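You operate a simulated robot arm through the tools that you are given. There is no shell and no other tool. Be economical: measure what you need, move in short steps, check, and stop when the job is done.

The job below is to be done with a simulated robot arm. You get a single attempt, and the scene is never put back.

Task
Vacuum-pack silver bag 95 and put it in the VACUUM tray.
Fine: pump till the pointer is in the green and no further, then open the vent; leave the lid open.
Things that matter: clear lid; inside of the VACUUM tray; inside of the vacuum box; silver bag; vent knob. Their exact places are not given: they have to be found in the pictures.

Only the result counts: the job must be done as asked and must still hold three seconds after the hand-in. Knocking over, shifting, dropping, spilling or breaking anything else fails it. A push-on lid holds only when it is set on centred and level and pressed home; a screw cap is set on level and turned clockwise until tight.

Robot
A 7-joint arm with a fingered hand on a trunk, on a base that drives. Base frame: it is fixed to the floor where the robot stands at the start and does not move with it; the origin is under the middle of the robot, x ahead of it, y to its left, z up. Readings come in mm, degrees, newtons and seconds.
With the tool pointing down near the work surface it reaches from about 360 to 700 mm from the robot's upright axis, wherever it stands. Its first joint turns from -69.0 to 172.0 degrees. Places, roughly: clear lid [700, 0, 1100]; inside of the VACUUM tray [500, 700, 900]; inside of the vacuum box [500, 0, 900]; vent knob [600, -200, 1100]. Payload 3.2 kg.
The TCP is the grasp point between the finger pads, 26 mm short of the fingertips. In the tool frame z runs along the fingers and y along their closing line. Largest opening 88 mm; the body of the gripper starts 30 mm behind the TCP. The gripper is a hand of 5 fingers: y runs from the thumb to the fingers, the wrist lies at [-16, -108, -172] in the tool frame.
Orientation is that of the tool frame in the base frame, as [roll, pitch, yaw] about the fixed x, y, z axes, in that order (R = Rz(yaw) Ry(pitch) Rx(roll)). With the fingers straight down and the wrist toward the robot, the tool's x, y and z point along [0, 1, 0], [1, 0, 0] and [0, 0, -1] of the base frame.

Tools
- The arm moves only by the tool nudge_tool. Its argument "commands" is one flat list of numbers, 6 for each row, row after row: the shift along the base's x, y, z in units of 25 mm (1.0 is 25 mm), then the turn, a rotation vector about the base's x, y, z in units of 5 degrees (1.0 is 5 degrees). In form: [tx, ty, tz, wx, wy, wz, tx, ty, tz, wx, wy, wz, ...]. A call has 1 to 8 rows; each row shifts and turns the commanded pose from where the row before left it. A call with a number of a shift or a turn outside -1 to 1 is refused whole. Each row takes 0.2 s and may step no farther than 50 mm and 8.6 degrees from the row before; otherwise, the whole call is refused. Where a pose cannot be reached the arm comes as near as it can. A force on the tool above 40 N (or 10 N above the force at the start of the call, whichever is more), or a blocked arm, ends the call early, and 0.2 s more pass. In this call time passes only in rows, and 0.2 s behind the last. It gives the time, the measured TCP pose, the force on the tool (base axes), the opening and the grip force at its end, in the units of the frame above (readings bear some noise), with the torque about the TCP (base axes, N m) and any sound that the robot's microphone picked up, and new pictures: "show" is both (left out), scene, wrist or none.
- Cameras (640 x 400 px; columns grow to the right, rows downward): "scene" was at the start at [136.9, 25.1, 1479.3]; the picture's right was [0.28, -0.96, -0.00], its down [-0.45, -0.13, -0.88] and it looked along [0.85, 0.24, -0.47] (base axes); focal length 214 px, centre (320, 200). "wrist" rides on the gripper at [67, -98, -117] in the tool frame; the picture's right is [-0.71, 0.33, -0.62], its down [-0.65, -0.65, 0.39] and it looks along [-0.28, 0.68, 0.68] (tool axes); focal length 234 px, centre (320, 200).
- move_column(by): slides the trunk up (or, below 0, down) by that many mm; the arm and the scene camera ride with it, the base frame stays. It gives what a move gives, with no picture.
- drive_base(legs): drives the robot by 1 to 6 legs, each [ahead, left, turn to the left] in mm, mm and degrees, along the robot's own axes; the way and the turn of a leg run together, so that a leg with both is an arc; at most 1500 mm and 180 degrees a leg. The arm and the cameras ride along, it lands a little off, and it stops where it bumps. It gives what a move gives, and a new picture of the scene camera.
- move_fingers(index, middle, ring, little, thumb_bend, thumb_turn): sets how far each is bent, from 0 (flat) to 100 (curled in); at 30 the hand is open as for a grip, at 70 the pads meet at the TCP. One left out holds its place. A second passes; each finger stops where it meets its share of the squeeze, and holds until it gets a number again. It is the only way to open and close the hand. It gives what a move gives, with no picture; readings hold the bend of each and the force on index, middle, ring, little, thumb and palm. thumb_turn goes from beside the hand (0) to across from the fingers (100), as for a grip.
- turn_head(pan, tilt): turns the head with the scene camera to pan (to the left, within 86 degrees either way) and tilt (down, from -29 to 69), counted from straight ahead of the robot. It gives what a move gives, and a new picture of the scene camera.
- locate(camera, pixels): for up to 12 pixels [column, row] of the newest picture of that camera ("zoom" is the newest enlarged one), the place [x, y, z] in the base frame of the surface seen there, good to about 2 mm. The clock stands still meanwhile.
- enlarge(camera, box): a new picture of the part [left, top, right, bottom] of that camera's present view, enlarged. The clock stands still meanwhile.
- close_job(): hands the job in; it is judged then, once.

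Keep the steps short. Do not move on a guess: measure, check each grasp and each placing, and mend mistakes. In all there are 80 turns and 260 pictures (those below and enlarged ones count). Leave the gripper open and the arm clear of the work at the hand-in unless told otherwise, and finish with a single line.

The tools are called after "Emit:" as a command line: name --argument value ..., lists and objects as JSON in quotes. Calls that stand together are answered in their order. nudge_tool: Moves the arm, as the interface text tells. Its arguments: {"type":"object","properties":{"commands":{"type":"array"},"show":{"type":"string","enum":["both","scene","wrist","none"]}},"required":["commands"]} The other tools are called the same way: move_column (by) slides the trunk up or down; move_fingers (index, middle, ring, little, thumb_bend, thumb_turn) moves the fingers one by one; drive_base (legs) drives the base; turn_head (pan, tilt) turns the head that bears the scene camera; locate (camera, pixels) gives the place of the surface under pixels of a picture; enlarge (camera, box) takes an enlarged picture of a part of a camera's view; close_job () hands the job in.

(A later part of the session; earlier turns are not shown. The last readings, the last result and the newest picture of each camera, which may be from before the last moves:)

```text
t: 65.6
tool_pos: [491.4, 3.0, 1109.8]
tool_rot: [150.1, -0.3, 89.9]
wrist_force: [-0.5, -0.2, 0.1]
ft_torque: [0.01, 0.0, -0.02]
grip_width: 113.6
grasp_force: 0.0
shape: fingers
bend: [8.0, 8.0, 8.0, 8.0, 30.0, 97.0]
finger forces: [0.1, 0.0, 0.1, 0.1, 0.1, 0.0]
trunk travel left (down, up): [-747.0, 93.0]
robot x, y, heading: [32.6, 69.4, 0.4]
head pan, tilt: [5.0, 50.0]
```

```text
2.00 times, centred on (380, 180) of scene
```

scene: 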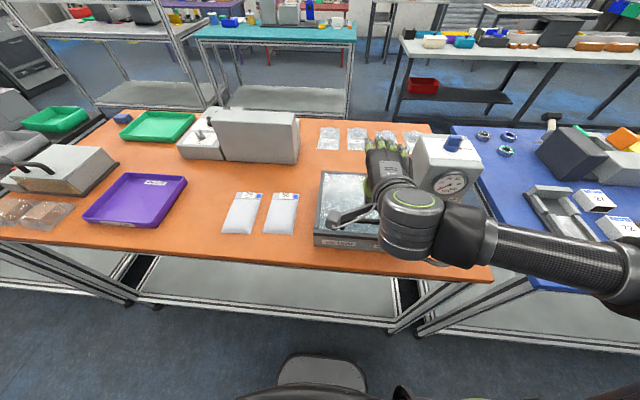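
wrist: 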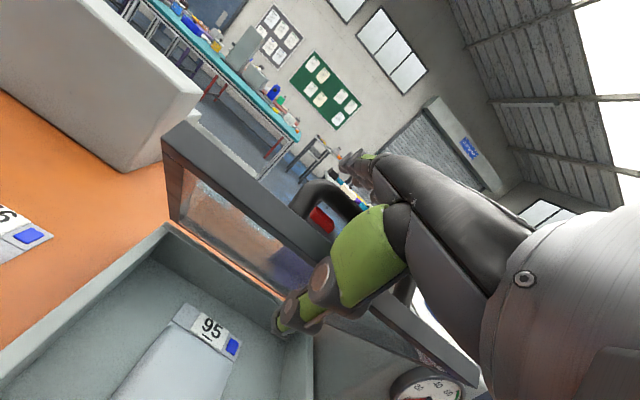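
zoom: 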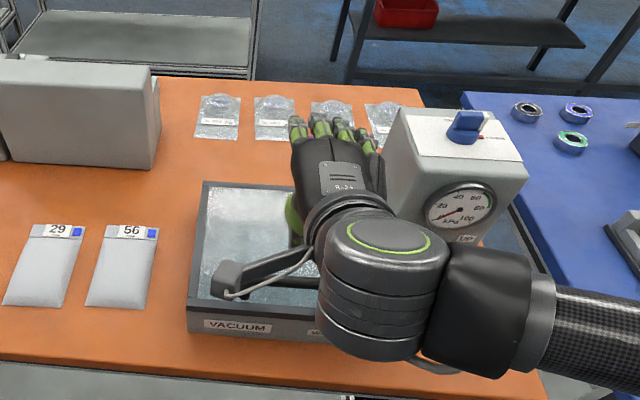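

The lid is shut, and gauge reads 0. I'll raise the hand, level it again, and look at the knob's labels.

Emit:
nudge_tool --commands '[0.2, 0, 1, 0, 0, 0, 0.2, 0, 1, 0, 1, 0, 0.2, 0, 1, 0, 1, 0, 0.2, 0, 1, 0, 1, 0, 0, 0, 1, 0, 1, 0, 0, 0, 1, 0, 1, 0, 0, 0, 0.5, 0, 1, 0]' --show "none"

Emit:
move_column --by 28

Emit:
turn_head --pan -25 --tilt 45

Emit:
enlarge --camera "wrist" --box '[0, 0, 640, 400]'

```text
t: 67.2
tool_pos: [509.4, 4.1, 1275.1]
tool_rot: [-179.8, -0.1, 89.8]
wrist_force: [-0.6, 0.0, -1.0]
ft_torque: [0.0, 0.02, -0.01]
grip_width: 114.0
grasp_force: 0.0
shape: fingers
bend: [8.0, 8.0, 8.0, 8.0, 30.0, 97.0]
finger forces: [0.0, 0.1, 0.0, 0.0, 0.0, 0.0]
trunk travel left (down, up): [-747.0, 93.0]
robot x, y, heading: [32.7, 70.7, 0.6]
head pan, tilt: [5.0, 50.0]
```

```text
t: 67.9
tool_pos: [509.3, 3.5, 1301.4]
tool_rot: [-179.9, -0.2, 89.7]
wrist_force: [-0.1, 0.2, -0.1]
ft_torque: [0.01, 0.0, 0.03]
grip_width: 113.9
grasp_force: 0.0
shape: fingers
bend: [8.0, 8.0, 8.0, 8.0, 30.0, 97.0]
finger forces: [0.1, 0.1, 0.0, 0.0, 0.1, 0.1]
trunk travel left (down, up): [-775.0, 65.0]
robot x, y, heading: [32.4, 70.8, 0.3]
head pan, tilt: [5.0, 50.0]
```

```text
t: 68.9
tool_pos: [509.7, 3.1, 1303.1]
tool_rot: [-179.9, -0.3, 89.7]
wrist_force: [-0.7, -0.7, 0.3]
ft_torque: [-0.01, 0.02, -0.01]
grip_width: 113.8
grasp_force: 0.0
shape: fingers
bend: [8.0, 8.0, 8.0, 8.0, 30.0, 97.0]
finger forces: [0.0, 0.0, 0.1, 0.0, 0.1, 0.0]
trunk travel left (down, up): [-775.0, 65.0]
robot x, y, heading: [30.0, 67.9, 0.6]
head pan, tilt: [-25.0, 45.0]
```

scene: 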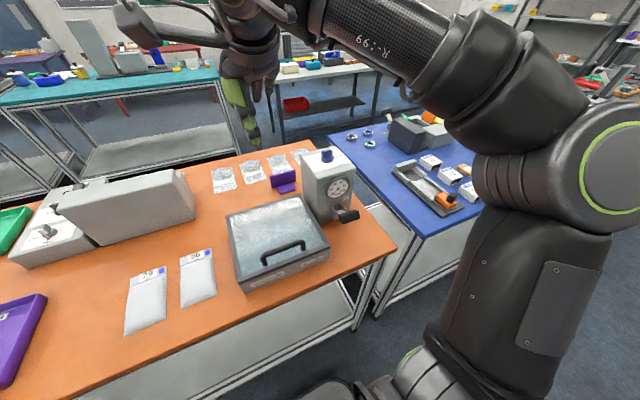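

```text
1.00 times, centred on (320, 200) of wrist (not enlarged: the box is as wide or as high as the picture)
```

zoom: 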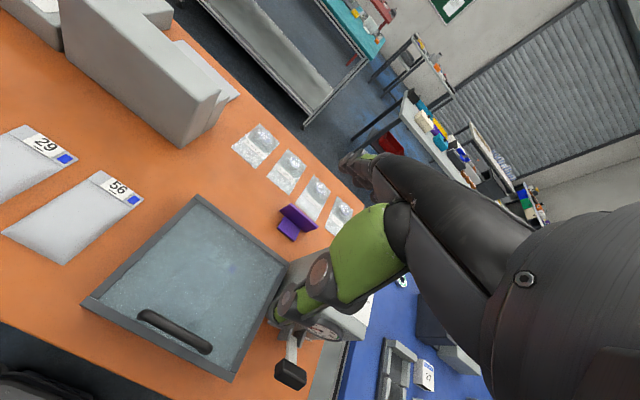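

The lid is flat on the box. Next I'll drive right so the pump lies to my front left; from there the hand can turn the knob a full quarter.

Emit:
drive_base --legs '[[0, -600, 0]]'

Emit:
turn_head --pan 25 --tilt 45

Emit:
enlarge --camera "wrist" --box '[0, 0, 640, 400]'

```text
t: 72.3
tool_pos: [515.2, -603.7, 1303.1]
tool_rot: [180.0, -0.2, 89.7]
wrist_force: [0.3, 0.8, -0.7]
ft_torque: [0.0, 0.02, 0.0]
grip_width: 113.8
grasp_force: 0.1
shape: fingers
bend: [8.0, 8.0, 8.0, 8.0, 30.0, 97.0]
finger forces: [0.0, 0.0, 0.1, 0.0, 0.1, 0.1]
trunk travel left (down, up): [-775.0, 65.0]
robot x, y, heading: [42.8, -536.3, 0.3]
head pan, tilt: [-25.0, 45.0]
```

scene: 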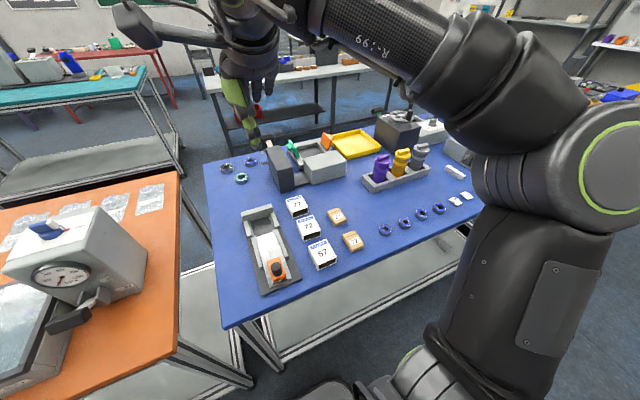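

```text
t: 73.5
tool_pos: [515.0, -604.7, 1303.1]
tool_rot: [180.0, -0.1, 89.7]
wrist_force: [0.3, -0.1, 0.1]
ft_torque: [-0.01, 0.01, -0.01]
grip_width: 113.6
grasp_force: 0.1
shape: fingers
bend: [8.0, 8.0, 8.0, 8.0, 30.0, 97.0]
finger forces: [0.0, 0.0, 0.1, 0.1, 0.0, 0.1]
trunk travel left (down, up): [-775.0, 65.0]
robot x, y, heading: [36.3, -537.2, 0.3]
head pan, tilt: [25.0, 45.0]
```

scene: 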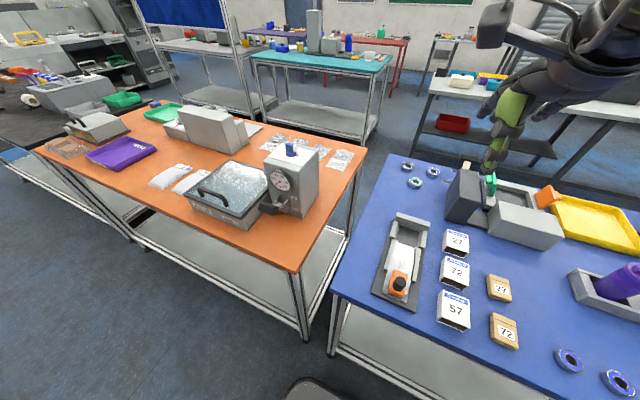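

```text
1.00 times, centred on (320, 200) of wrist (not enlarged: the box is as wide or as high as the picture)
```

zoom: 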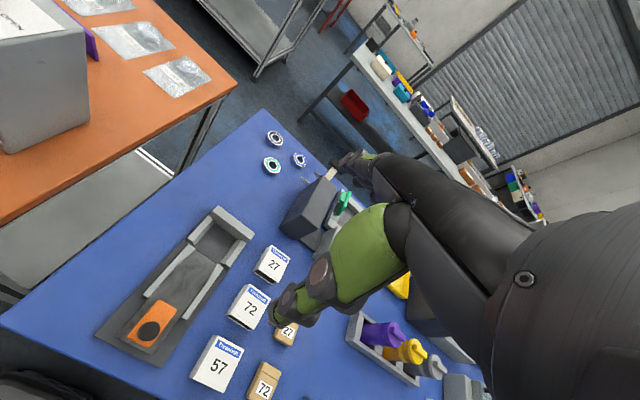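

I'll zoom on the knob from this side and measure it, and set the fingers to an ordinary open pose.

Emit:
enlarge --camera "scene" --box '[255, 130, 345, 220]'

Emit:
move_fingers --index 35 --middle 35 --ring 35 --little 35 --thumb_bend 35

```text
4.44 times, centred on (300, 175) of scene
```

zoom: 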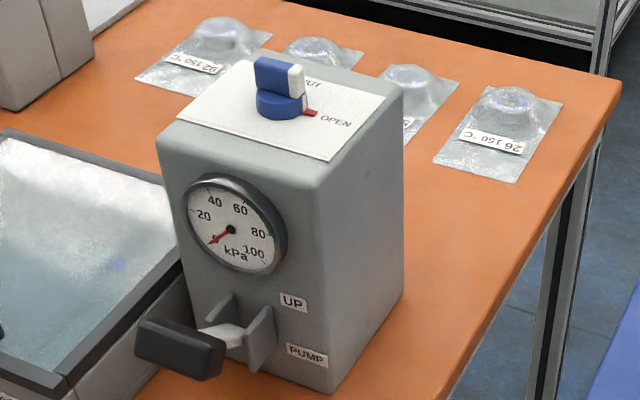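

```text
t: 74.5
tool_pos: [514.3, -605.0, 1302.0]
tool_rot: [-180.0, -0.2, 89.8]
wrist_force: [0.4, 0.4, 0.1]
ft_torque: [0.0, 0.0, 0.02]
grip_width: 78.0
grasp_force: 0.1
shape: fingers
bend: [35.0, 35.0, 35.0, 35.0, 35.0, 97.0]
finger forces: [0.1, 0.0, 0.0, 0.0, 0.1, 0.1]
trunk travel left (down, up): [-775.0, 65.0]
robot x, y, heading: [39.1, -540.0, 0.4]
head pan, tilt: [25.0, 45.0]
```

SHUT is marked on the far side (+x) and OPEN on the right (-y), so shutting is a quarter turn CCW seen from above. I'll measure knob, panel and lever.

Emit:
locate --camera "zoom" --pixels '[[258, 66], [262, 60], [297, 70], [293, 78], [262, 92], [278, 85], [262, 110], [300, 108], [315, 83], [240, 120], [180, 340], [215, 335]]'

Emit:
locate --camera "zoom" --pixels '[[145, 330], [140, 355], [220, 350], [222, 378], [190, 322], [240, 325], [280, 60], [303, 90], [290, 350], [270, 340]]'

```text
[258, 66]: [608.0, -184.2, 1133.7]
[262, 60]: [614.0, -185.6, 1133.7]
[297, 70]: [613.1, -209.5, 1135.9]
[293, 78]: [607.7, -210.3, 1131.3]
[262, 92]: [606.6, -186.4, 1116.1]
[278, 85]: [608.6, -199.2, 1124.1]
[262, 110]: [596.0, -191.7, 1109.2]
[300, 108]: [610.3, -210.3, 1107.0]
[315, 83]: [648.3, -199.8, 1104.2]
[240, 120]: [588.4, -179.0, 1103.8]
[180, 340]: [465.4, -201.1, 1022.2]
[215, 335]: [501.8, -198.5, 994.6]
```

```text
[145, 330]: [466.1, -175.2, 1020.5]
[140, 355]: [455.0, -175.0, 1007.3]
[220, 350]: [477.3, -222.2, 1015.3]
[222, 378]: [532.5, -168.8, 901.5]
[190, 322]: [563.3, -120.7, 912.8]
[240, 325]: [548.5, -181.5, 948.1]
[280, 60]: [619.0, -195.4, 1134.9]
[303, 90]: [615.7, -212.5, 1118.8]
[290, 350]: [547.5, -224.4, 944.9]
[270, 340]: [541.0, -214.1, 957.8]
```

A full pinch turn is beyond the wrist's range, so I'll push the knob round with a poker: middle finger and thumb pinched at the TCP, other fingers curled away. I'll form it and move above, in front of the knob.

Emit:
move_fingers --index 100 --middle 72 --ring 100 --little 100 --thumb_bend 72

Emit:
nudge_tool --commands '[0.2, 1, 0, 0, 0, 0, 0.2, 1, 0, 0, 0, 0, 0.2, 1, 0, 0, 0, 0, 0.2, 1, 0, 0, 0, 0, 0.2, 1, 0, 0, 0, 0, 0.2, 1, 0, 0, 0, 0, 0.2, 1, 0, 0, 0, 0, 0.2, 1, 0, 0, 0, 0]' --show "none"

Emit:
nudge_tool --commands '[0.1, 1, -0.3, 0, 0, 0, 0.1, 1, -0.3, 0, 0, 0, 0.1, 1, -0.3, 0, 0, 0, 0.1, 1, -0.3, 0, 0, 0, 0.1, 1, -0.4, 0, 0, 0, 0.1, 1, -0.6, 0, 0, 0, 0.1, 1, -0.6, 0, 0, 0, 0, 0.72, -0.8, 0, 0, 0]'

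Emit:
enlarge --camera "scene" --box '[240, 90, 400, 220]'

```text
t: 75.5
tool_pos: [515.4, -605.1, 1303.2]
tool_rot: [180.0, -0.3, 89.7]
wrist_force: [-0.3, 0.6, -0.7]
ft_torque: [0.0, 0.02, -0.01]
grip_width: 1.4
grasp_force: 0.0
shape: fingers
bend: [82.0, 72.0, 100.0, 100.0, 68.0, 97.0]
finger forces: [0.1, 0.0, 0.0, 0.0, 0.0, 0.1]
trunk travel left (down, up): [-775.0, 65.0]
robot x, y, heading: [36.7, -536.1, 0.4]
head pan, tilt: [25.0, 45.0]
```

```text
t: 77.3
tool_pos: [554.3, -402.2, 1301.1]
tool_rot: [-179.9, -0.1, 89.8]
wrist_force: [0.0, -0.1, -0.5]
ft_torque: [-0.02, 0.03, -0.01]
grip_width: 1.7
grasp_force: 0.0
shape: fingers
bend: [82.0, 72.0, 100.0, 100.0, 68.0, 97.0]
finger forces: [0.0, 0.0, 0.1, 0.1, 0.1, 0.0]
trunk travel left (down, up): [-775.0, 65.0]
robot x, y, heading: [38.2, -539.6, 0.6]
head pan, tilt: [25.0, 45.0]
```

```text
t: 79.3
tool_pos: [570.7, -344.3, 1229.2]
tool_rot: [-179.7, -2.3, 87.3]
wrist_force: [0.0, -0.1, 0.2]
ft_torque: [-0.01, 0.02, -0.03]
grip_width: 1.6
grasp_force: 0.0
shape: fingers
bend: [82.0, 72.0, 100.0, 100.0, 68.0, 97.0]
finger forces: [0.1, 0.1, 0.0, 0.0, 0.0, 0.1]
out of reach, approached as far as the arm can: row 2, 3, 4, 5, 6, 7, 8
trunk travel left (down, up): [-775.0, 65.0]
robot x, y, heading: [39.1, -538.6, 0.5]
head pan, tilt: [25.0, 45.0]
stopped in row 8: the arm was blocked; the commanded pose is now the measured one
```

scene: 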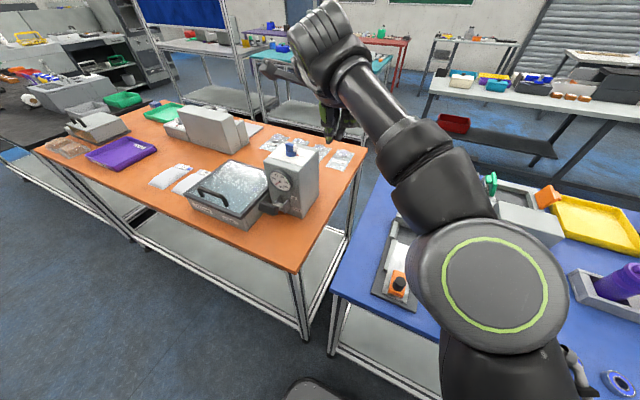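
wrist: 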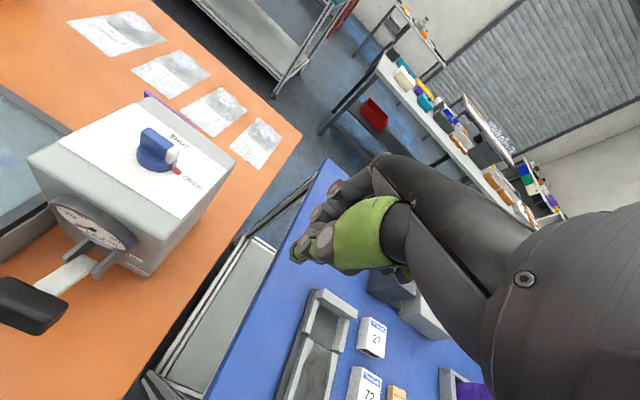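

```text
3.08 times, centred on (320, 155) of scene
```

zoom: 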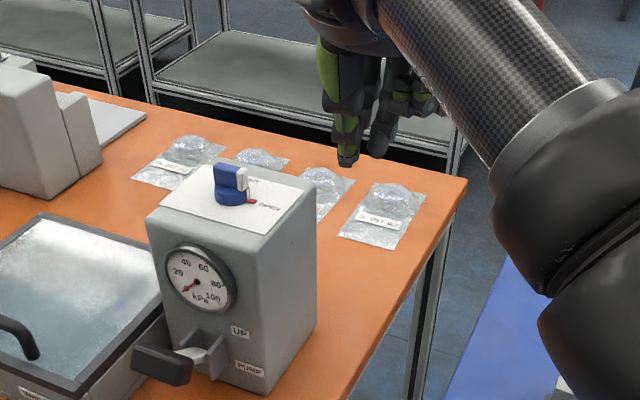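

Points far to my left are out of reach for this arm, and points ahead or to the right work better. I'll drive left so the pump is nearly straight ahead.

Emit:
drive_base --legs '[[20, 400, 0]]'

Emit:
nudge_tool --commands '[0, -0.9, 0, 0, 0.4, 0.5, 0, -0.9, 0, 0, 0, 0, 0, -0.9, 0, 0, 0, 0, 0, -0.9, 0, 0, 0, 0, 0, -0.9, 0, 0, 0, 0, 0, -0.9, 0, 0, 0, 0, 0, -0.9, 0, 0, 0, 0, 0, -0.9, 0, 0, 0, 0]' --show "none"

Emit:
turn_head --pan -5 --tilt 45

```text
t: 81.8
tool_pos: [587.8, 60.3, 1229.9]
tool_rot: [-179.8, -2.3, 87.4]
wrist_force: [-0.6, -0.3, 0.1]
ft_torque: [-0.01, -0.05, 0.01]
grip_width: 1.9
grasp_force: 0.0
shape: fingers
bend: [82.0, 72.0, 100.0, 100.0, 68.0, 97.0]
finger forces: [0.1, 0.0, 0.0, 0.0, 0.0, 0.0]
trunk travel left (down, up): [-775.0, 65.0]
robot x, y, heading: [55.4, -135.0, 0.7]
head pan, tilt: [25.0, 45.0]
```

scene: 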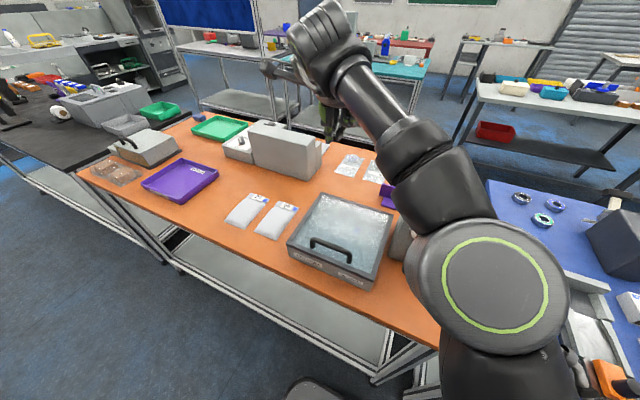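

```text
t: 83.6
tool_pos: [587.0, -121.3, 1230.2]
tool_rot: [-177.8, -2.3, 89.6]
wrist_force: [-0.2, -0.4, 0.5]
ft_torque: [0.0, 0.05, 0.04]
grip_width: 1.9
grasp_force: 0.2
shape: fingers
bend: [82.0, 72.0, 100.0, 100.0, 68.0, 97.0]
finger forces: [0.0, 0.0, 0.0, 0.1, 0.0, 0.0]
trunk travel left (down, up): [-775.0, 65.0]
robot x, y, heading: [59.8, -136.0, 0.7]
head pan, tilt: [25.0, 45.0]
```

```text
t: 84.5
tool_pos: [586.0, -119.4, 1229.2]
tool_rot: [-177.9, -2.3, 89.7]
wrist_force: [-1.5, -0.8, -0.1]
ft_torque: [0.0, -0.01, -0.03]
grip_width: 1.7
grasp_force: 0.0
shape: fingers
bend: [82.0, 72.0, 100.0, 100.0, 68.0, 97.0]
finger forces: [0.0, 0.1, 0.1, 0.1, 0.0, 0.1]
trunk travel left (down, up): [-775.0, 65.0]
robot x, y, heading: [53.2, -135.6, 0.3]
head pan, tilt: [-5.0, 45.0]
```

scene: 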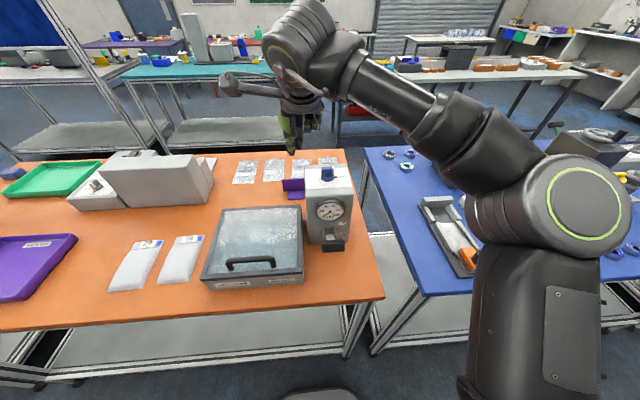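

Now I'll level the tool, move to (582, -207) in front of the knob's tip, and lower to z≈1165 for a look.

Emit:
nudge_tool --commands '[-0.05, -0.9, 0, -0.46, -0.42, 0, -0.05, -0.9, 0, 0, 0, 0, -0.05, -0.9, 0, 0, 0, 0, -0.05, -0.8, 0, 0, 0, 0, 0, 0, -0.8, 0, 0, 0, 0, 0, -0.9, 0, 0, 0, 0, 0, -0.9, 0, 0, 0]'

Emit:
enlarge --camera "scene" --box '[285, 130, 375, 220]'

Emit:
enlarge --camera "wrist" --box '[150, 130, 390, 330]'

```text
t: 86.2
tool_pos: [582.6, -205.7, 1164.1]
tool_rot: [-179.9, -0.1, 89.7]
wrist_force: [-0.5, 0.4, 0.3]
ft_torque: [0.02, 0.0, -0.03]
grip_width: 1.6
grasp_force: 0.0
shape: fingers
bend: [82.0, 72.0, 100.0, 100.0, 68.0, 97.0]
finger forces: [0.0, 0.1, 0.1, 0.0, 0.1, 0.0]
trunk travel left (down, up): [-775.0, 65.0]
robot x, y, heading: [53.5, -133.7, 0.4]
head pan, tilt: [-5.0, 45.0]
```

scene: 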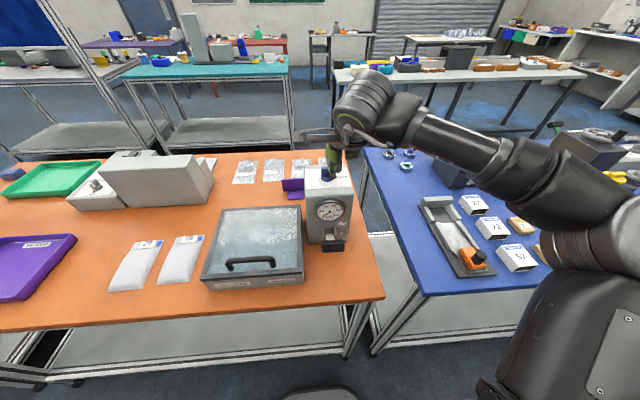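
wrist: 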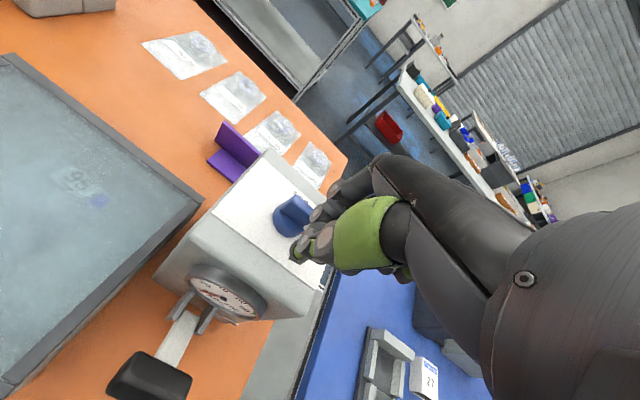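

```text
4.44 times, centred on (330, 175) of scene
```

zoom: 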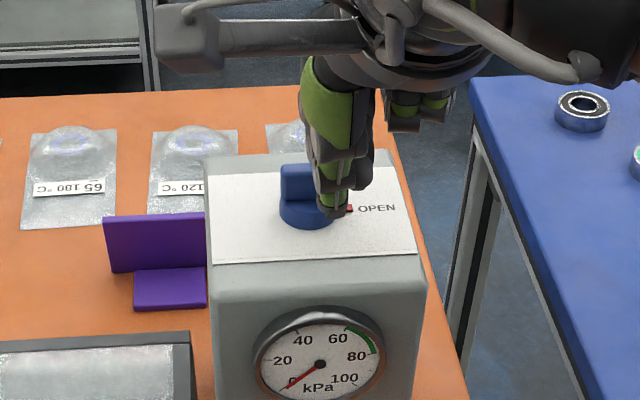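

```text
2.00 times, centred on (270, 230) of wrist
```

zoom: 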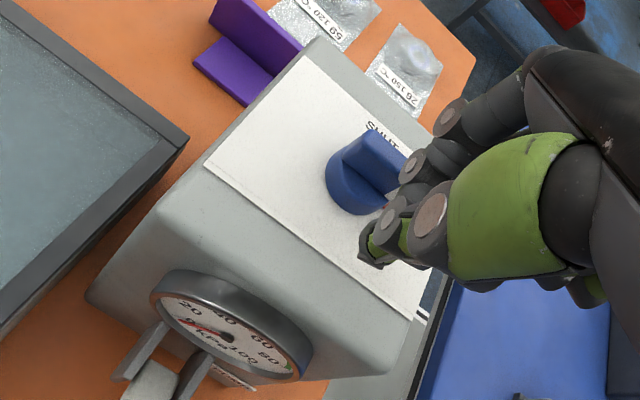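

I'll measure the poker's tip.

Emit:
locate --camera "zoom" --pixels '[[368, 260], [378, 245], [390, 215], [410, 165], [400, 195], [385, 130], [345, 160], [375, 260], [430, 215]]'

Emit:
enlarge --camera "scene" --box '[310, 140, 360, 190]'

Emit:
locate --camera "scene" --pixels '[[331, 178], [333, 174], [335, 170], [339, 171], [330, 165], [338, 163]]'

```text
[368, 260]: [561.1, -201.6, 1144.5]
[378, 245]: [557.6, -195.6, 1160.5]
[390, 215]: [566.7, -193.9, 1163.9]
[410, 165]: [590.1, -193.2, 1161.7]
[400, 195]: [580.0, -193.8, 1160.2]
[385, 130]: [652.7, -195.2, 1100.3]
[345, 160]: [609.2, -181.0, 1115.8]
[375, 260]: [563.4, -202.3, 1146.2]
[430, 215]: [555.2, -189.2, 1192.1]
```

```text
8.00 times, centred on (335, 165) of scene
```

zoom: 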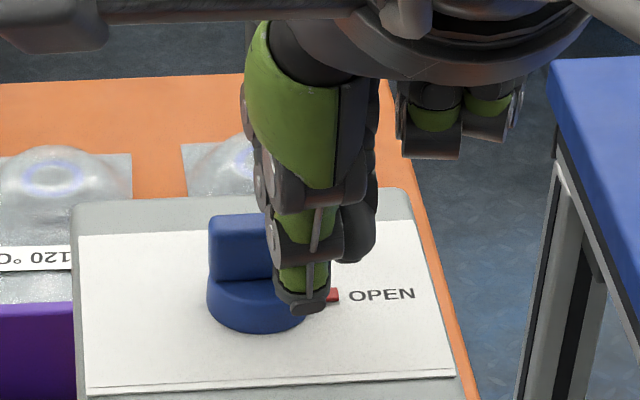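

```text
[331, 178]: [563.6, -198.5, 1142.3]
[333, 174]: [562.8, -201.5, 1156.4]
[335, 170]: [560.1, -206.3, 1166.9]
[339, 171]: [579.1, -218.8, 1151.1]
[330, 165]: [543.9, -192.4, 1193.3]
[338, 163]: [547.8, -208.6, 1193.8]
```

The thumb's front is at x≈560 and the fingers extend to about 605, so I'll back off 12 mm in x and lower to z≈1145.

Emit:
nudge_tool --commands '[-0.5, -0.2, 0, 0, 0, 0, 0, 0, -0.5, 0, 0, 0, 0, 0, -0.3, 0, 0, 0]' --show "none"

Emit:
nudge_tool --commands '[0.25, 0, 0, 0, 0, 0, 0.25, 0, 0, 0, 0, 0, 0.25, 0, 0, 0, 0, 0]'

Emit:
enlarge --camera "scene" --box '[310, 140, 360, 190]'

Emit:
enlarge --camera "wrist" --box '[150, 130, 390, 330]'

```text
t: 87.0
tool_pos: [570.2, -213.4, 1144.2]
tool_rot: [-179.9, 0.0, 89.8]
wrist_force: [-0.4, 0.3, -0.3]
ft_torque: [0.0, 0.04, 0.01]
grip_width: 1.8
grasp_force: 0.1
shape: fingers
bend: [82.0, 72.0, 100.0, 100.0, 68.0, 97.0]
finger forces: [0.1, 0.1, 0.0, 0.1, 0.0, 0.0]
trunk travel left (down, up): [-775.0, 65.0]
robot x, y, heading: [49.7, -134.6, 0.3]
head pan, tilt: [-5.0, 45.0]
```

```text
t: 87.8
tool_pos: [588.6, -212.9, 1144.2]
tool_rot: [-180.0, -0.1, 89.7]
wrist_force: [0.0, 0.6, -0.3]
ft_torque: [0.0, 0.02, 0.02]
grip_width: 1.8
grasp_force: 0.1
shape: fingers
bend: [82.0, 72.0, 100.0, 100.0, 68.0, 97.0]
finger forces: [0.1, 0.0, 0.0, 0.0, 0.0, 0.0]
trunk travel left (down, up): [-775.0, 65.0]
robot x, y, heading: [51.7, -134.2, 0.4]
head pan, tilt: [-5.0, 45.0]
```

scene: 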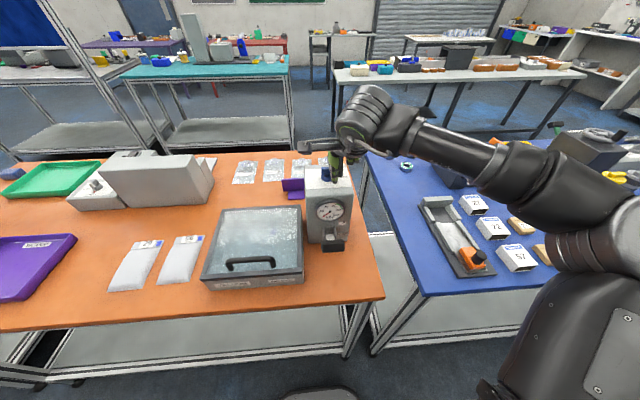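
wrist: 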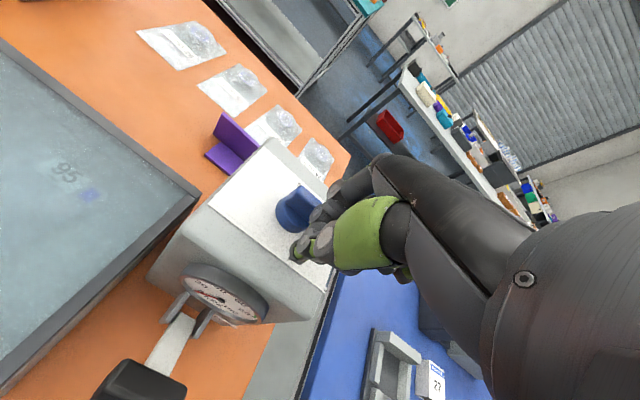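

```text
8.00 times, centred on (335, 165) of scene
```

zoom: 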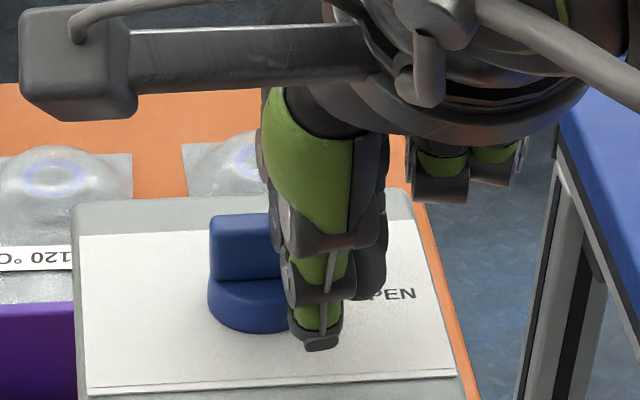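

```text
2.00 times, centred on (270, 230) of wrist
```

zoom: 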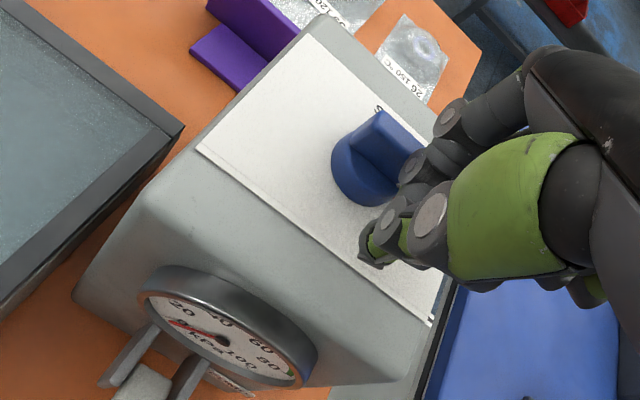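

No contact yet. I'll push on ahead in small steps, then curve left with the knob.

Emit:
nudge_tool --commands '[0.25, 0, 0, 0, 0, 0, 0.25, 0, 0, 0, 0, 0, 0.25, 0, 0, 0, 0, 0, 0.25, 0.05, 0, 0, 0, 0]' --show "wrist"

Emit:
enlarge --camera "scene" --box '[310, 140, 360, 190]'

```text
t: 88.8
tool_pos: [612.5, -211.2, 1145.6]
tool_rot: [-180.0, 0.0, 89.8]
wrist_force: [-1.8, -0.3, 2.0]
ft_torque: [0.02, 0.01, -0.01]
grip_width: 2.6
grasp_force: 0.1
shape: fingers
bend: [83.0, 72.0, 100.0, 100.0, 67.0, 97.0]
finger forces: [0.1, 0.1, 0.1, 0.0, 0.0, 0.0]
trunk travel left (down, up): [-775.0, 65.0]
robot x, y, heading: [53.5, -136.5, 0.5]
head pan, tilt: [-5.0, 45.0]
```

wrist: 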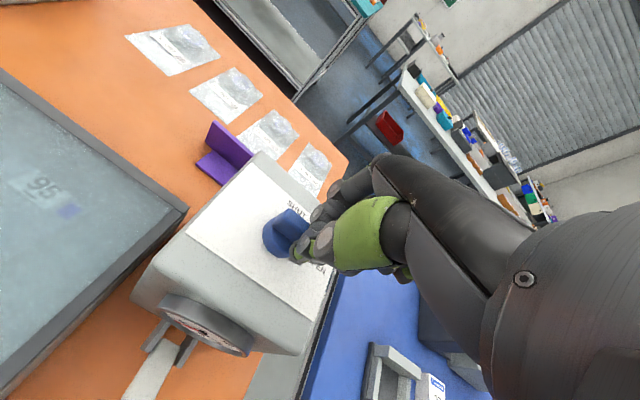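

```text
8.00 times, centred on (335, 165) of scene
```

zoom: 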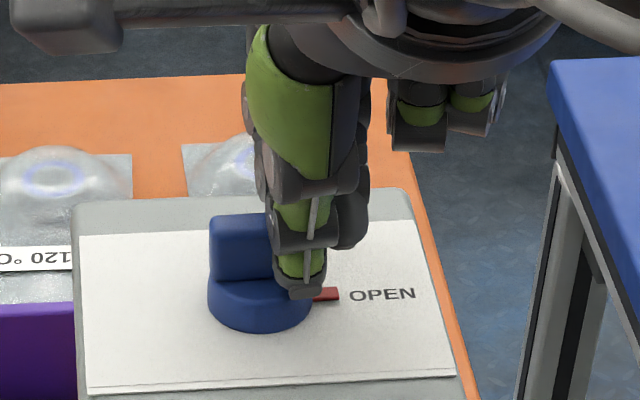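

There's light contact (-1.8 N) and the knob hasn't turned yet. I'll continue 15 mm.

Emit:
nudge_tool --commands '[0.25, 0, 0, 0, 0, 0, 0.25, 0.05, 0, 0, 0, 0, 0.25, 0.1, 0, 0, 0, 0]' --show "wrist"

Emit:
enlarge --camera "scene" --box '[310, 140, 360, 190]'

Emit:
enlarge --camera "wrist" --box '[220, 150, 380, 310]'

```text
t: 89.5
tool_pos: [631.8, -210.8, 1145.8]
tool_rot: [180.0, 0.1, 89.6]
wrist_force: [-2.8, -5.1, 2.6]
ft_torque: [-0.06, 0.1, 0.13]
grip_width: 11.7
grasp_force: 3.3
shape: fingers
bend: [87.0, 72.0, 100.0, 100.0, 64.0, 99.0]
finger forces: [0.0, 0.1, 0.0, 0.0, 6.8, 0.0]
trunk travel left (down, up): [-775.0, 65.0]
robot x, y, heading: [53.6, -135.0, 0.7]
head pan, tilt: [-5.0, 45.0]
```

wrist: 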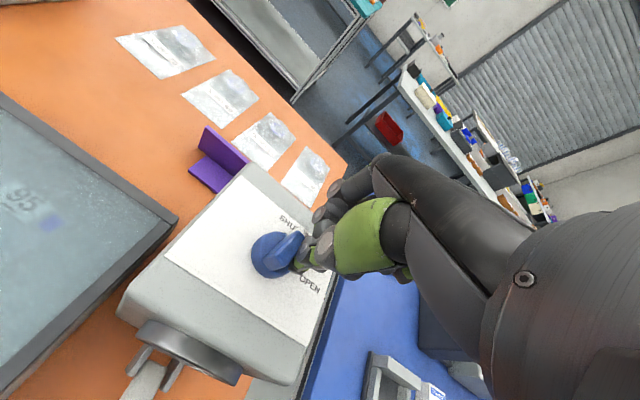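

```text
8.00 times, centred on (335, 165) of scene
```

zoom: 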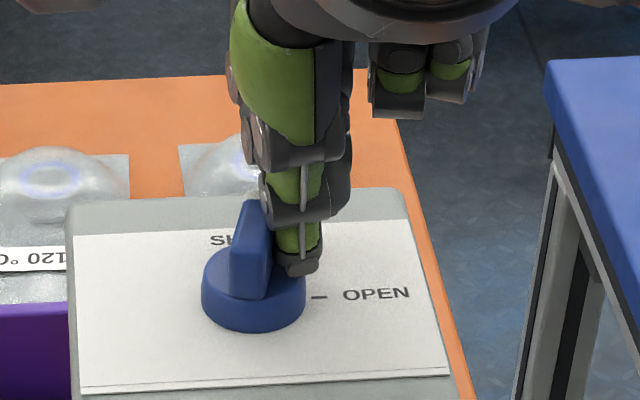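

```text
2.50 times, centred on (300, 230) of wrist
```

zoom: 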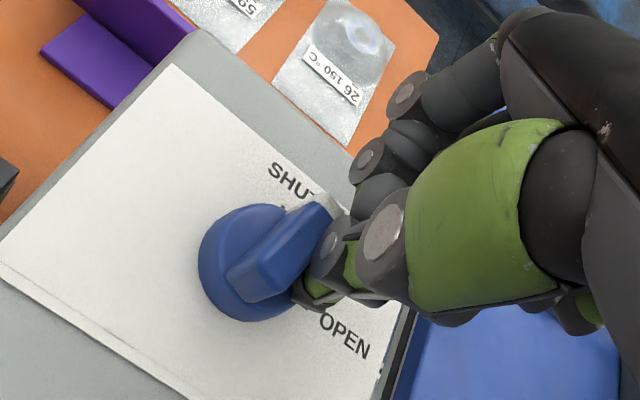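

The knob has turned most of the way. I'll push left (+y) to finish to the stop.

Emit:
nudge_tool --commands '[0.1, 0.25, 0, 0, 0, 0, 0.1, 0.25, 0, 0, 0, 0, 0, 0.2, 0, 0, 0, 0]' --show "wrist"

Emit:
enlarge --camera "wrist" --box '[220, 150, 380, 310]'

```text
t: 90.3
tool_pos: [634.5, -199.5, 1145.8]
tool_rot: [180.0, -0.1, 89.4]
wrist_force: [-6.0, -22.0, 3.5]
ft_torque: [-0.26, 0.09, 0.39]
grip_width: 41.8
grasp_force: 11.7
shape: fingers
bend: [100.0, 72.0, 100.0, 100.0, 63.0, 100.0]
finger forces: [0.0, 0.0, 0.1, 0.0, 23.0, 0.1]
trunk travel left (down, up): [-775.0, 65.0]
robot x, y, heading: [54.1, -132.5, 0.2]
head pan, tilt: [-5.0, 45.0]
```

wrist: 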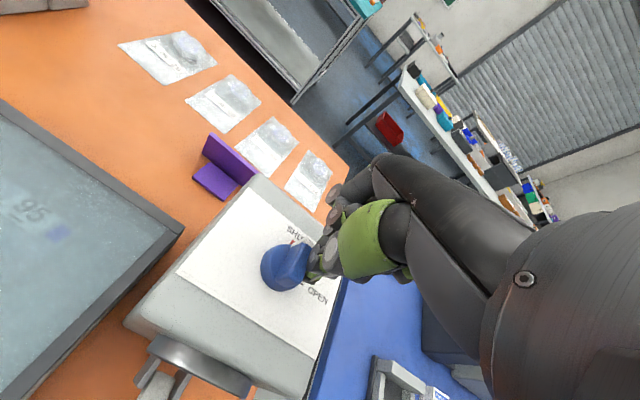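

```text
2.50 times, centred on (300, 230) of wrist
```

zoom: 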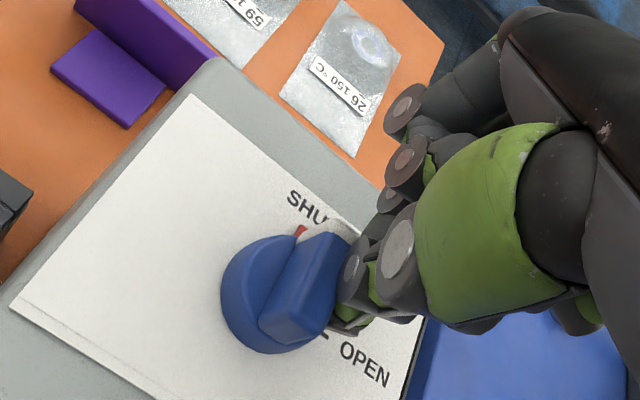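

The red mark is now at SHUT and the force rose to 22 N, so it's at the stop. I'll back away right, rise and check.

Emit:
nudge_tool --commands '[0, -0.6, 0, 0, 0, 0, 0, -0.5, 0, 0, 0, 0, 0, 0, 0.8, 0, 0, 0, 0, 0, 0.8, 0, 0, 0, -0.8, 0, 0.6, 0, 0, 0, -0.8, 0, 0, 0, 0, 0, -0.8, 0, 0, 0, 0, 0, -0.8, 0.2, 0, 0, 0, 0]'

Emit:
enlarge --camera "scene" --box '[290, 140, 370, 260]'

```text
t: 92.2
tool_pos: [556.6, -212.1, 1200.9]
tool_rot: [180.0, 0.0, 89.7]
wrist_force: [0.1, -0.6, 0.3]
ft_torque: [-0.04, 0.0, -0.01]
grip_width: 36.7
grasp_force: 0.1
shape: fingers
bend: [100.0, 72.0, 100.0, 100.0, 72.0, 97.0]
finger forces: [0.0, 0.0, 0.0, 0.0, 0.0, 0.1]
trunk travel left (down, up): [-775.0, 65.0]
robot x, y, heading: [52.9, -131.3, 0.5]
head pan, tilt: [-5.0, 45.0]
```

scene: 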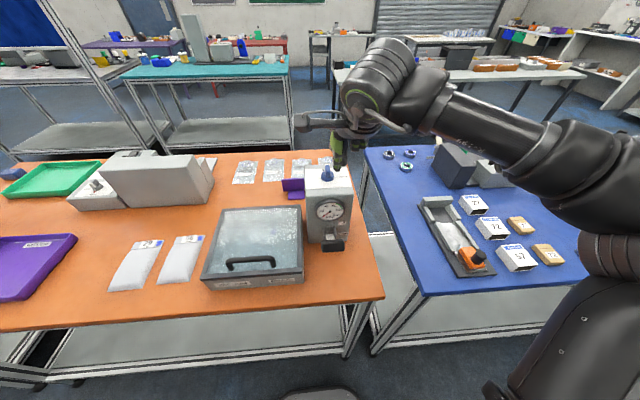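
wrist: 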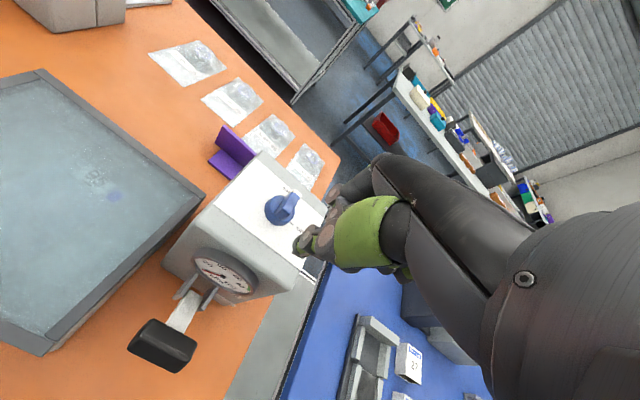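

```text
3.33 times, centred on (330, 200) of scene
```

zoom: 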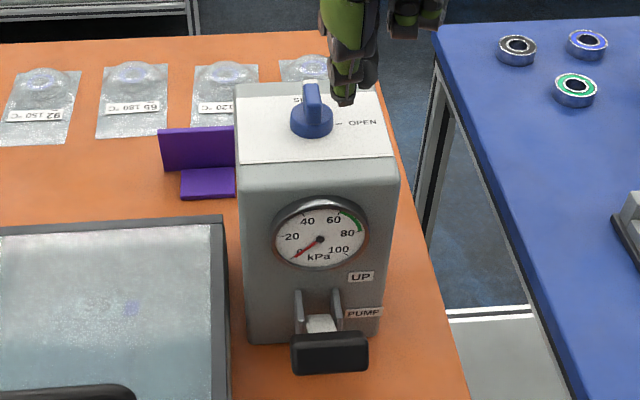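

The vent is at SHUT, and the lever is up. I'll move above the lever's grip at (464, -195) and lower to just above it.

Emit:
nudge_tool --commands '[-0.93, 0.17, 0, 0, 0, 0, -0.93, 0.17, 0, 0, 0, 0, -0.93, 0.17, 0, 0, 0, 0, -0.93, 0.17, 0, 0, 0, 0, 0, 0, -1, 0, 0, 0, 0, 0, -1, 0, 0, 0, 0, 0, -1, 0, 0, 0, 0, 0, -1, 0, 0, 0]' --show "none"

Emit:
nudge_tool --commands '[0, 0, -0.8, 0, 0, 0, 0, 0, -0.8, 0, 0, 0]'

Emit:
enlarge --camera "wrist" --box '[100, 50, 400, 350]'

```text
t: 94.0
tool_pos: [464.7, -196.5, 1101.1]
tool_rot: [-179.8, 0.0, 89.7]
wrist_force: [0.2, -0.7, 0.6]
ft_torque: [0.05, 0.03, 0.01]
grip_width: 36.9
grasp_force: 0.0
shape: fingers
bend: [100.0, 72.0, 100.0, 100.0, 72.0, 97.0]
finger forces: [0.1, 0.0, 0.0, 0.0, 0.0, 0.0]
trunk travel left (down, up): [-775.0, 65.0]
robot x, y, heading: [59.5, -131.9, 0.3]
head pan, tilt: [-5.0, 45.0]
```

```text
t: 94.5
tool_pos: [464.9, -196.8, 1060.7]
tool_rot: [-179.9, 0.0, 89.7]
wrist_force: [0.1, -0.1, -0.7]
ft_torque: [0.0, -0.02, -0.01]
grip_width: 36.9
grasp_force: 0.1
shape: fingers
bend: [100.0, 72.0, 100.0, 100.0, 72.0, 97.0]
finger forces: [0.0, 0.1, 0.1, 0.1, 0.0, 0.0]
trunk travel left (down, up): [-775.0, 65.0]
robot x, y, heading: [53.5, -132.0, 0.3]
head pan, tilt: [-5.0, 45.0]
```

scene: 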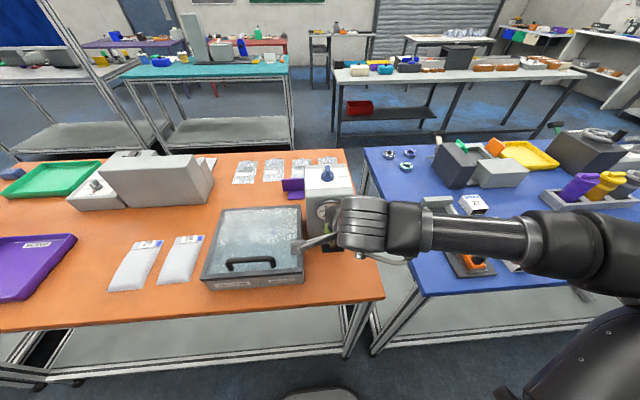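
wrist: 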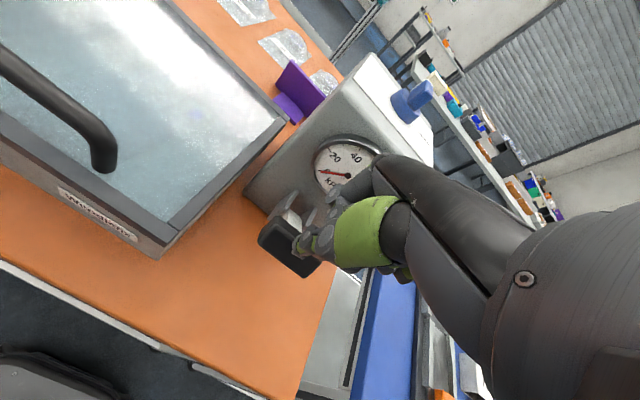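

```text
1.33 times, centred on (250, 200) of wrist
```

zoom: 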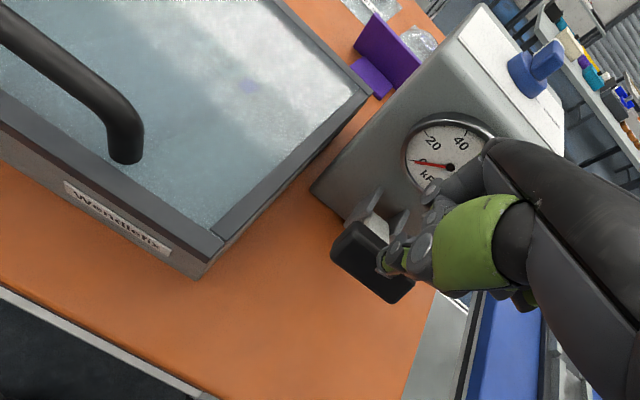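

The gauge reads 0. Now a gentle press of about 40 mm downward.

Emit:
nudge_tool --commands '[0, 0, -0.4, 0, 0, 0, 0, 0, -0.4, 0, 0, 0, 0, 0, -0.4, 0, 0, 0, 0, 0, -0.4, 0, 0, 0]' --show "wrist"

Emit:
enlarge --camera "wrist" --box '[200, 80, 440, 320]'

```text
t: 95.5
tool_pos: [461.7, -195.8, 1020.8]
tool_rot: [-179.9, 0.0, 89.8]
wrist_force: [-7.4, 0.9, 3.9]
ft_torque: [-0.02, 0.22, 0.04]
grip_width: 39.7
grasp_force: 4.2
shape: fingers
bend: [100.0, 72.0, 100.0, 100.0, 67.0, 97.0]
finger forces: [0.0, 0.0, 0.1, 0.1, 8.1, 0.0]
trunk travel left (down, up): [-775.0, 65.0]
robot x, y, heading: [55.6, -134.4, 0.2]
head pan, tilt: [-5.0, 45.0]
```

wrist: 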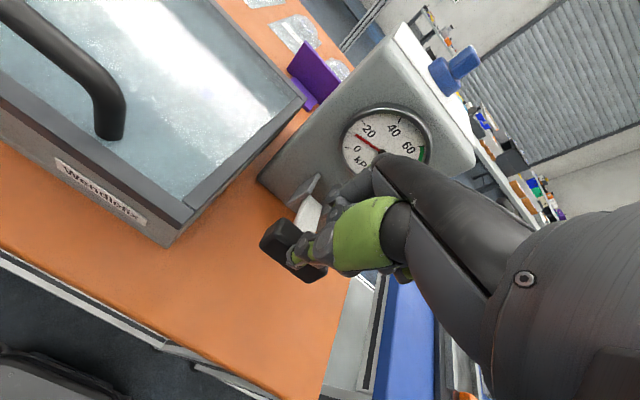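

```text
1.67 times, centred on (320, 200) of wrist
```

zoom: 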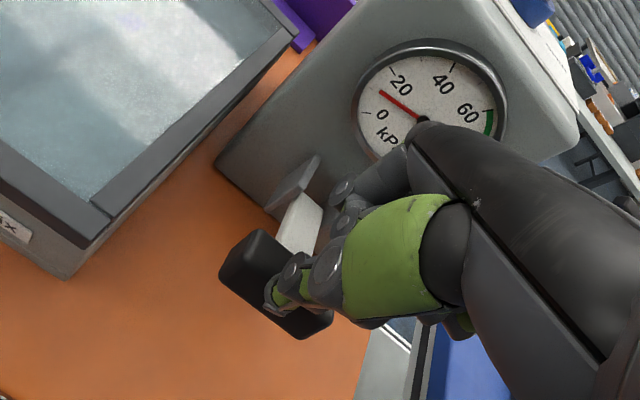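

A partial stroke gives about 13 kPa, and it rises with the stroke. I'll press on 25 mm more.

Emit:
nudge_tool --commands '[0, 0, -0.35, 0, 0, 0, 0, 0, -0.35, 0, 0, 0, 0, 0, -0.3, 0, 0, 0]' --show "wrist"

Emit:
enlarge --camera "wrist" --box '[200, 80, 440, 320]'

```text
t: 96.3
tool_pos: [464.8, -195.2, 994.5]
tool_rot: [-180.0, 0.0, 89.8]
wrist_force: [-1.8, -0.6, 1.8]
ft_torque: [0.03, 0.06, 0.02]
grip_width: 36.9
grasp_force: 1.2
shape: fingers
bend: [100.0, 72.0, 100.0, 100.0, 71.0, 97.0]
finger forces: [0.0, 0.0, 0.1, 0.0, 2.2, 0.0]
trunk travel left (down, up): [-775.0, 65.0]
robot x, y, heading: [53.7, -134.8, 0.3]
head pan, tilt: [-5.0, 45.0]
```

wrist: 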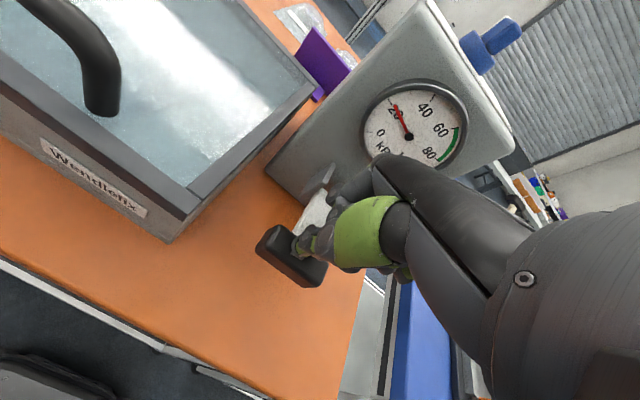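

```text
1.67 times, centred on (320, 200) of wrist
```

zoom: 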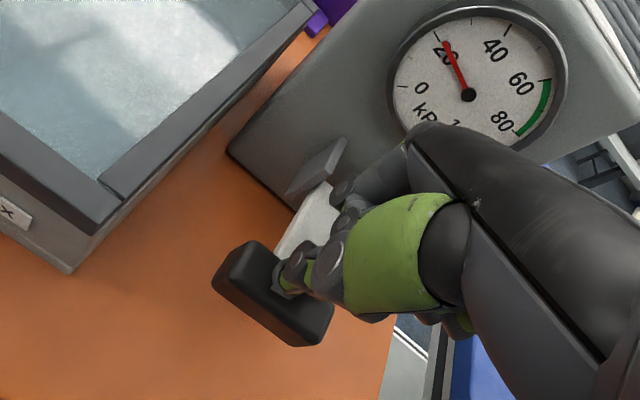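

About 20 kPa and the green zone (60–80) is visible. I'll press down further.

Emit:
nudge_tool --commands '[0, 0, -0.35, 0, 0, 0, 0, 0, -0.35, 0, 0, 0, 0, 0, -0.3, 0, 0, 0]' --show "wrist"

Emit:
enlarge --camera "wrist" --box '[200, 80, 440, 320]'

```text
t: 97.2
tool_pos: [463.2, -195.4, 972.0]
tool_rot: [179.8, -0.1, 89.8]
wrist_force: [-1.8, -1.1, 17.2]
ft_torque: [0.0, 0.1, 0.03]
grip_width: 36.2
grasp_force: 8.0
shape: fingers
bend: [100.0, 73.0, 100.0, 100.0, 72.0, 98.0]
finger forces: [0.1, 4.6, 0.0, 0.0, 12.0, 0.1]
trunk travel left (down, up): [-775.0, 65.0]
robot x, y, heading: [53.2, -131.5, 0.4]
head pan, tilt: [-5.0, 45.0]
```

wrist: 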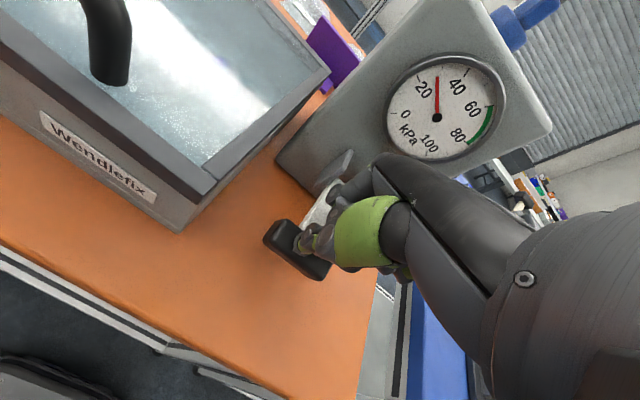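

```text
1.67 times, centred on (320, 200) of wrist
```

zoom: 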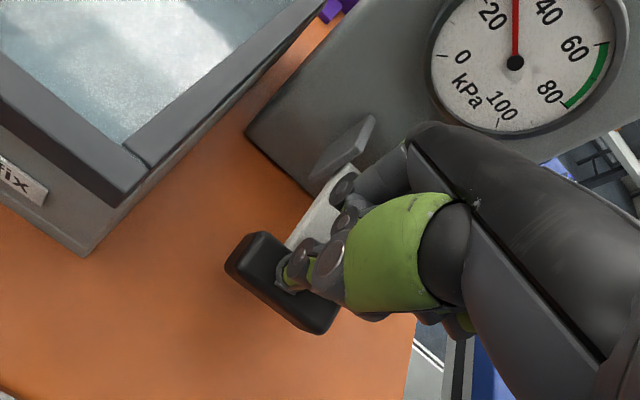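

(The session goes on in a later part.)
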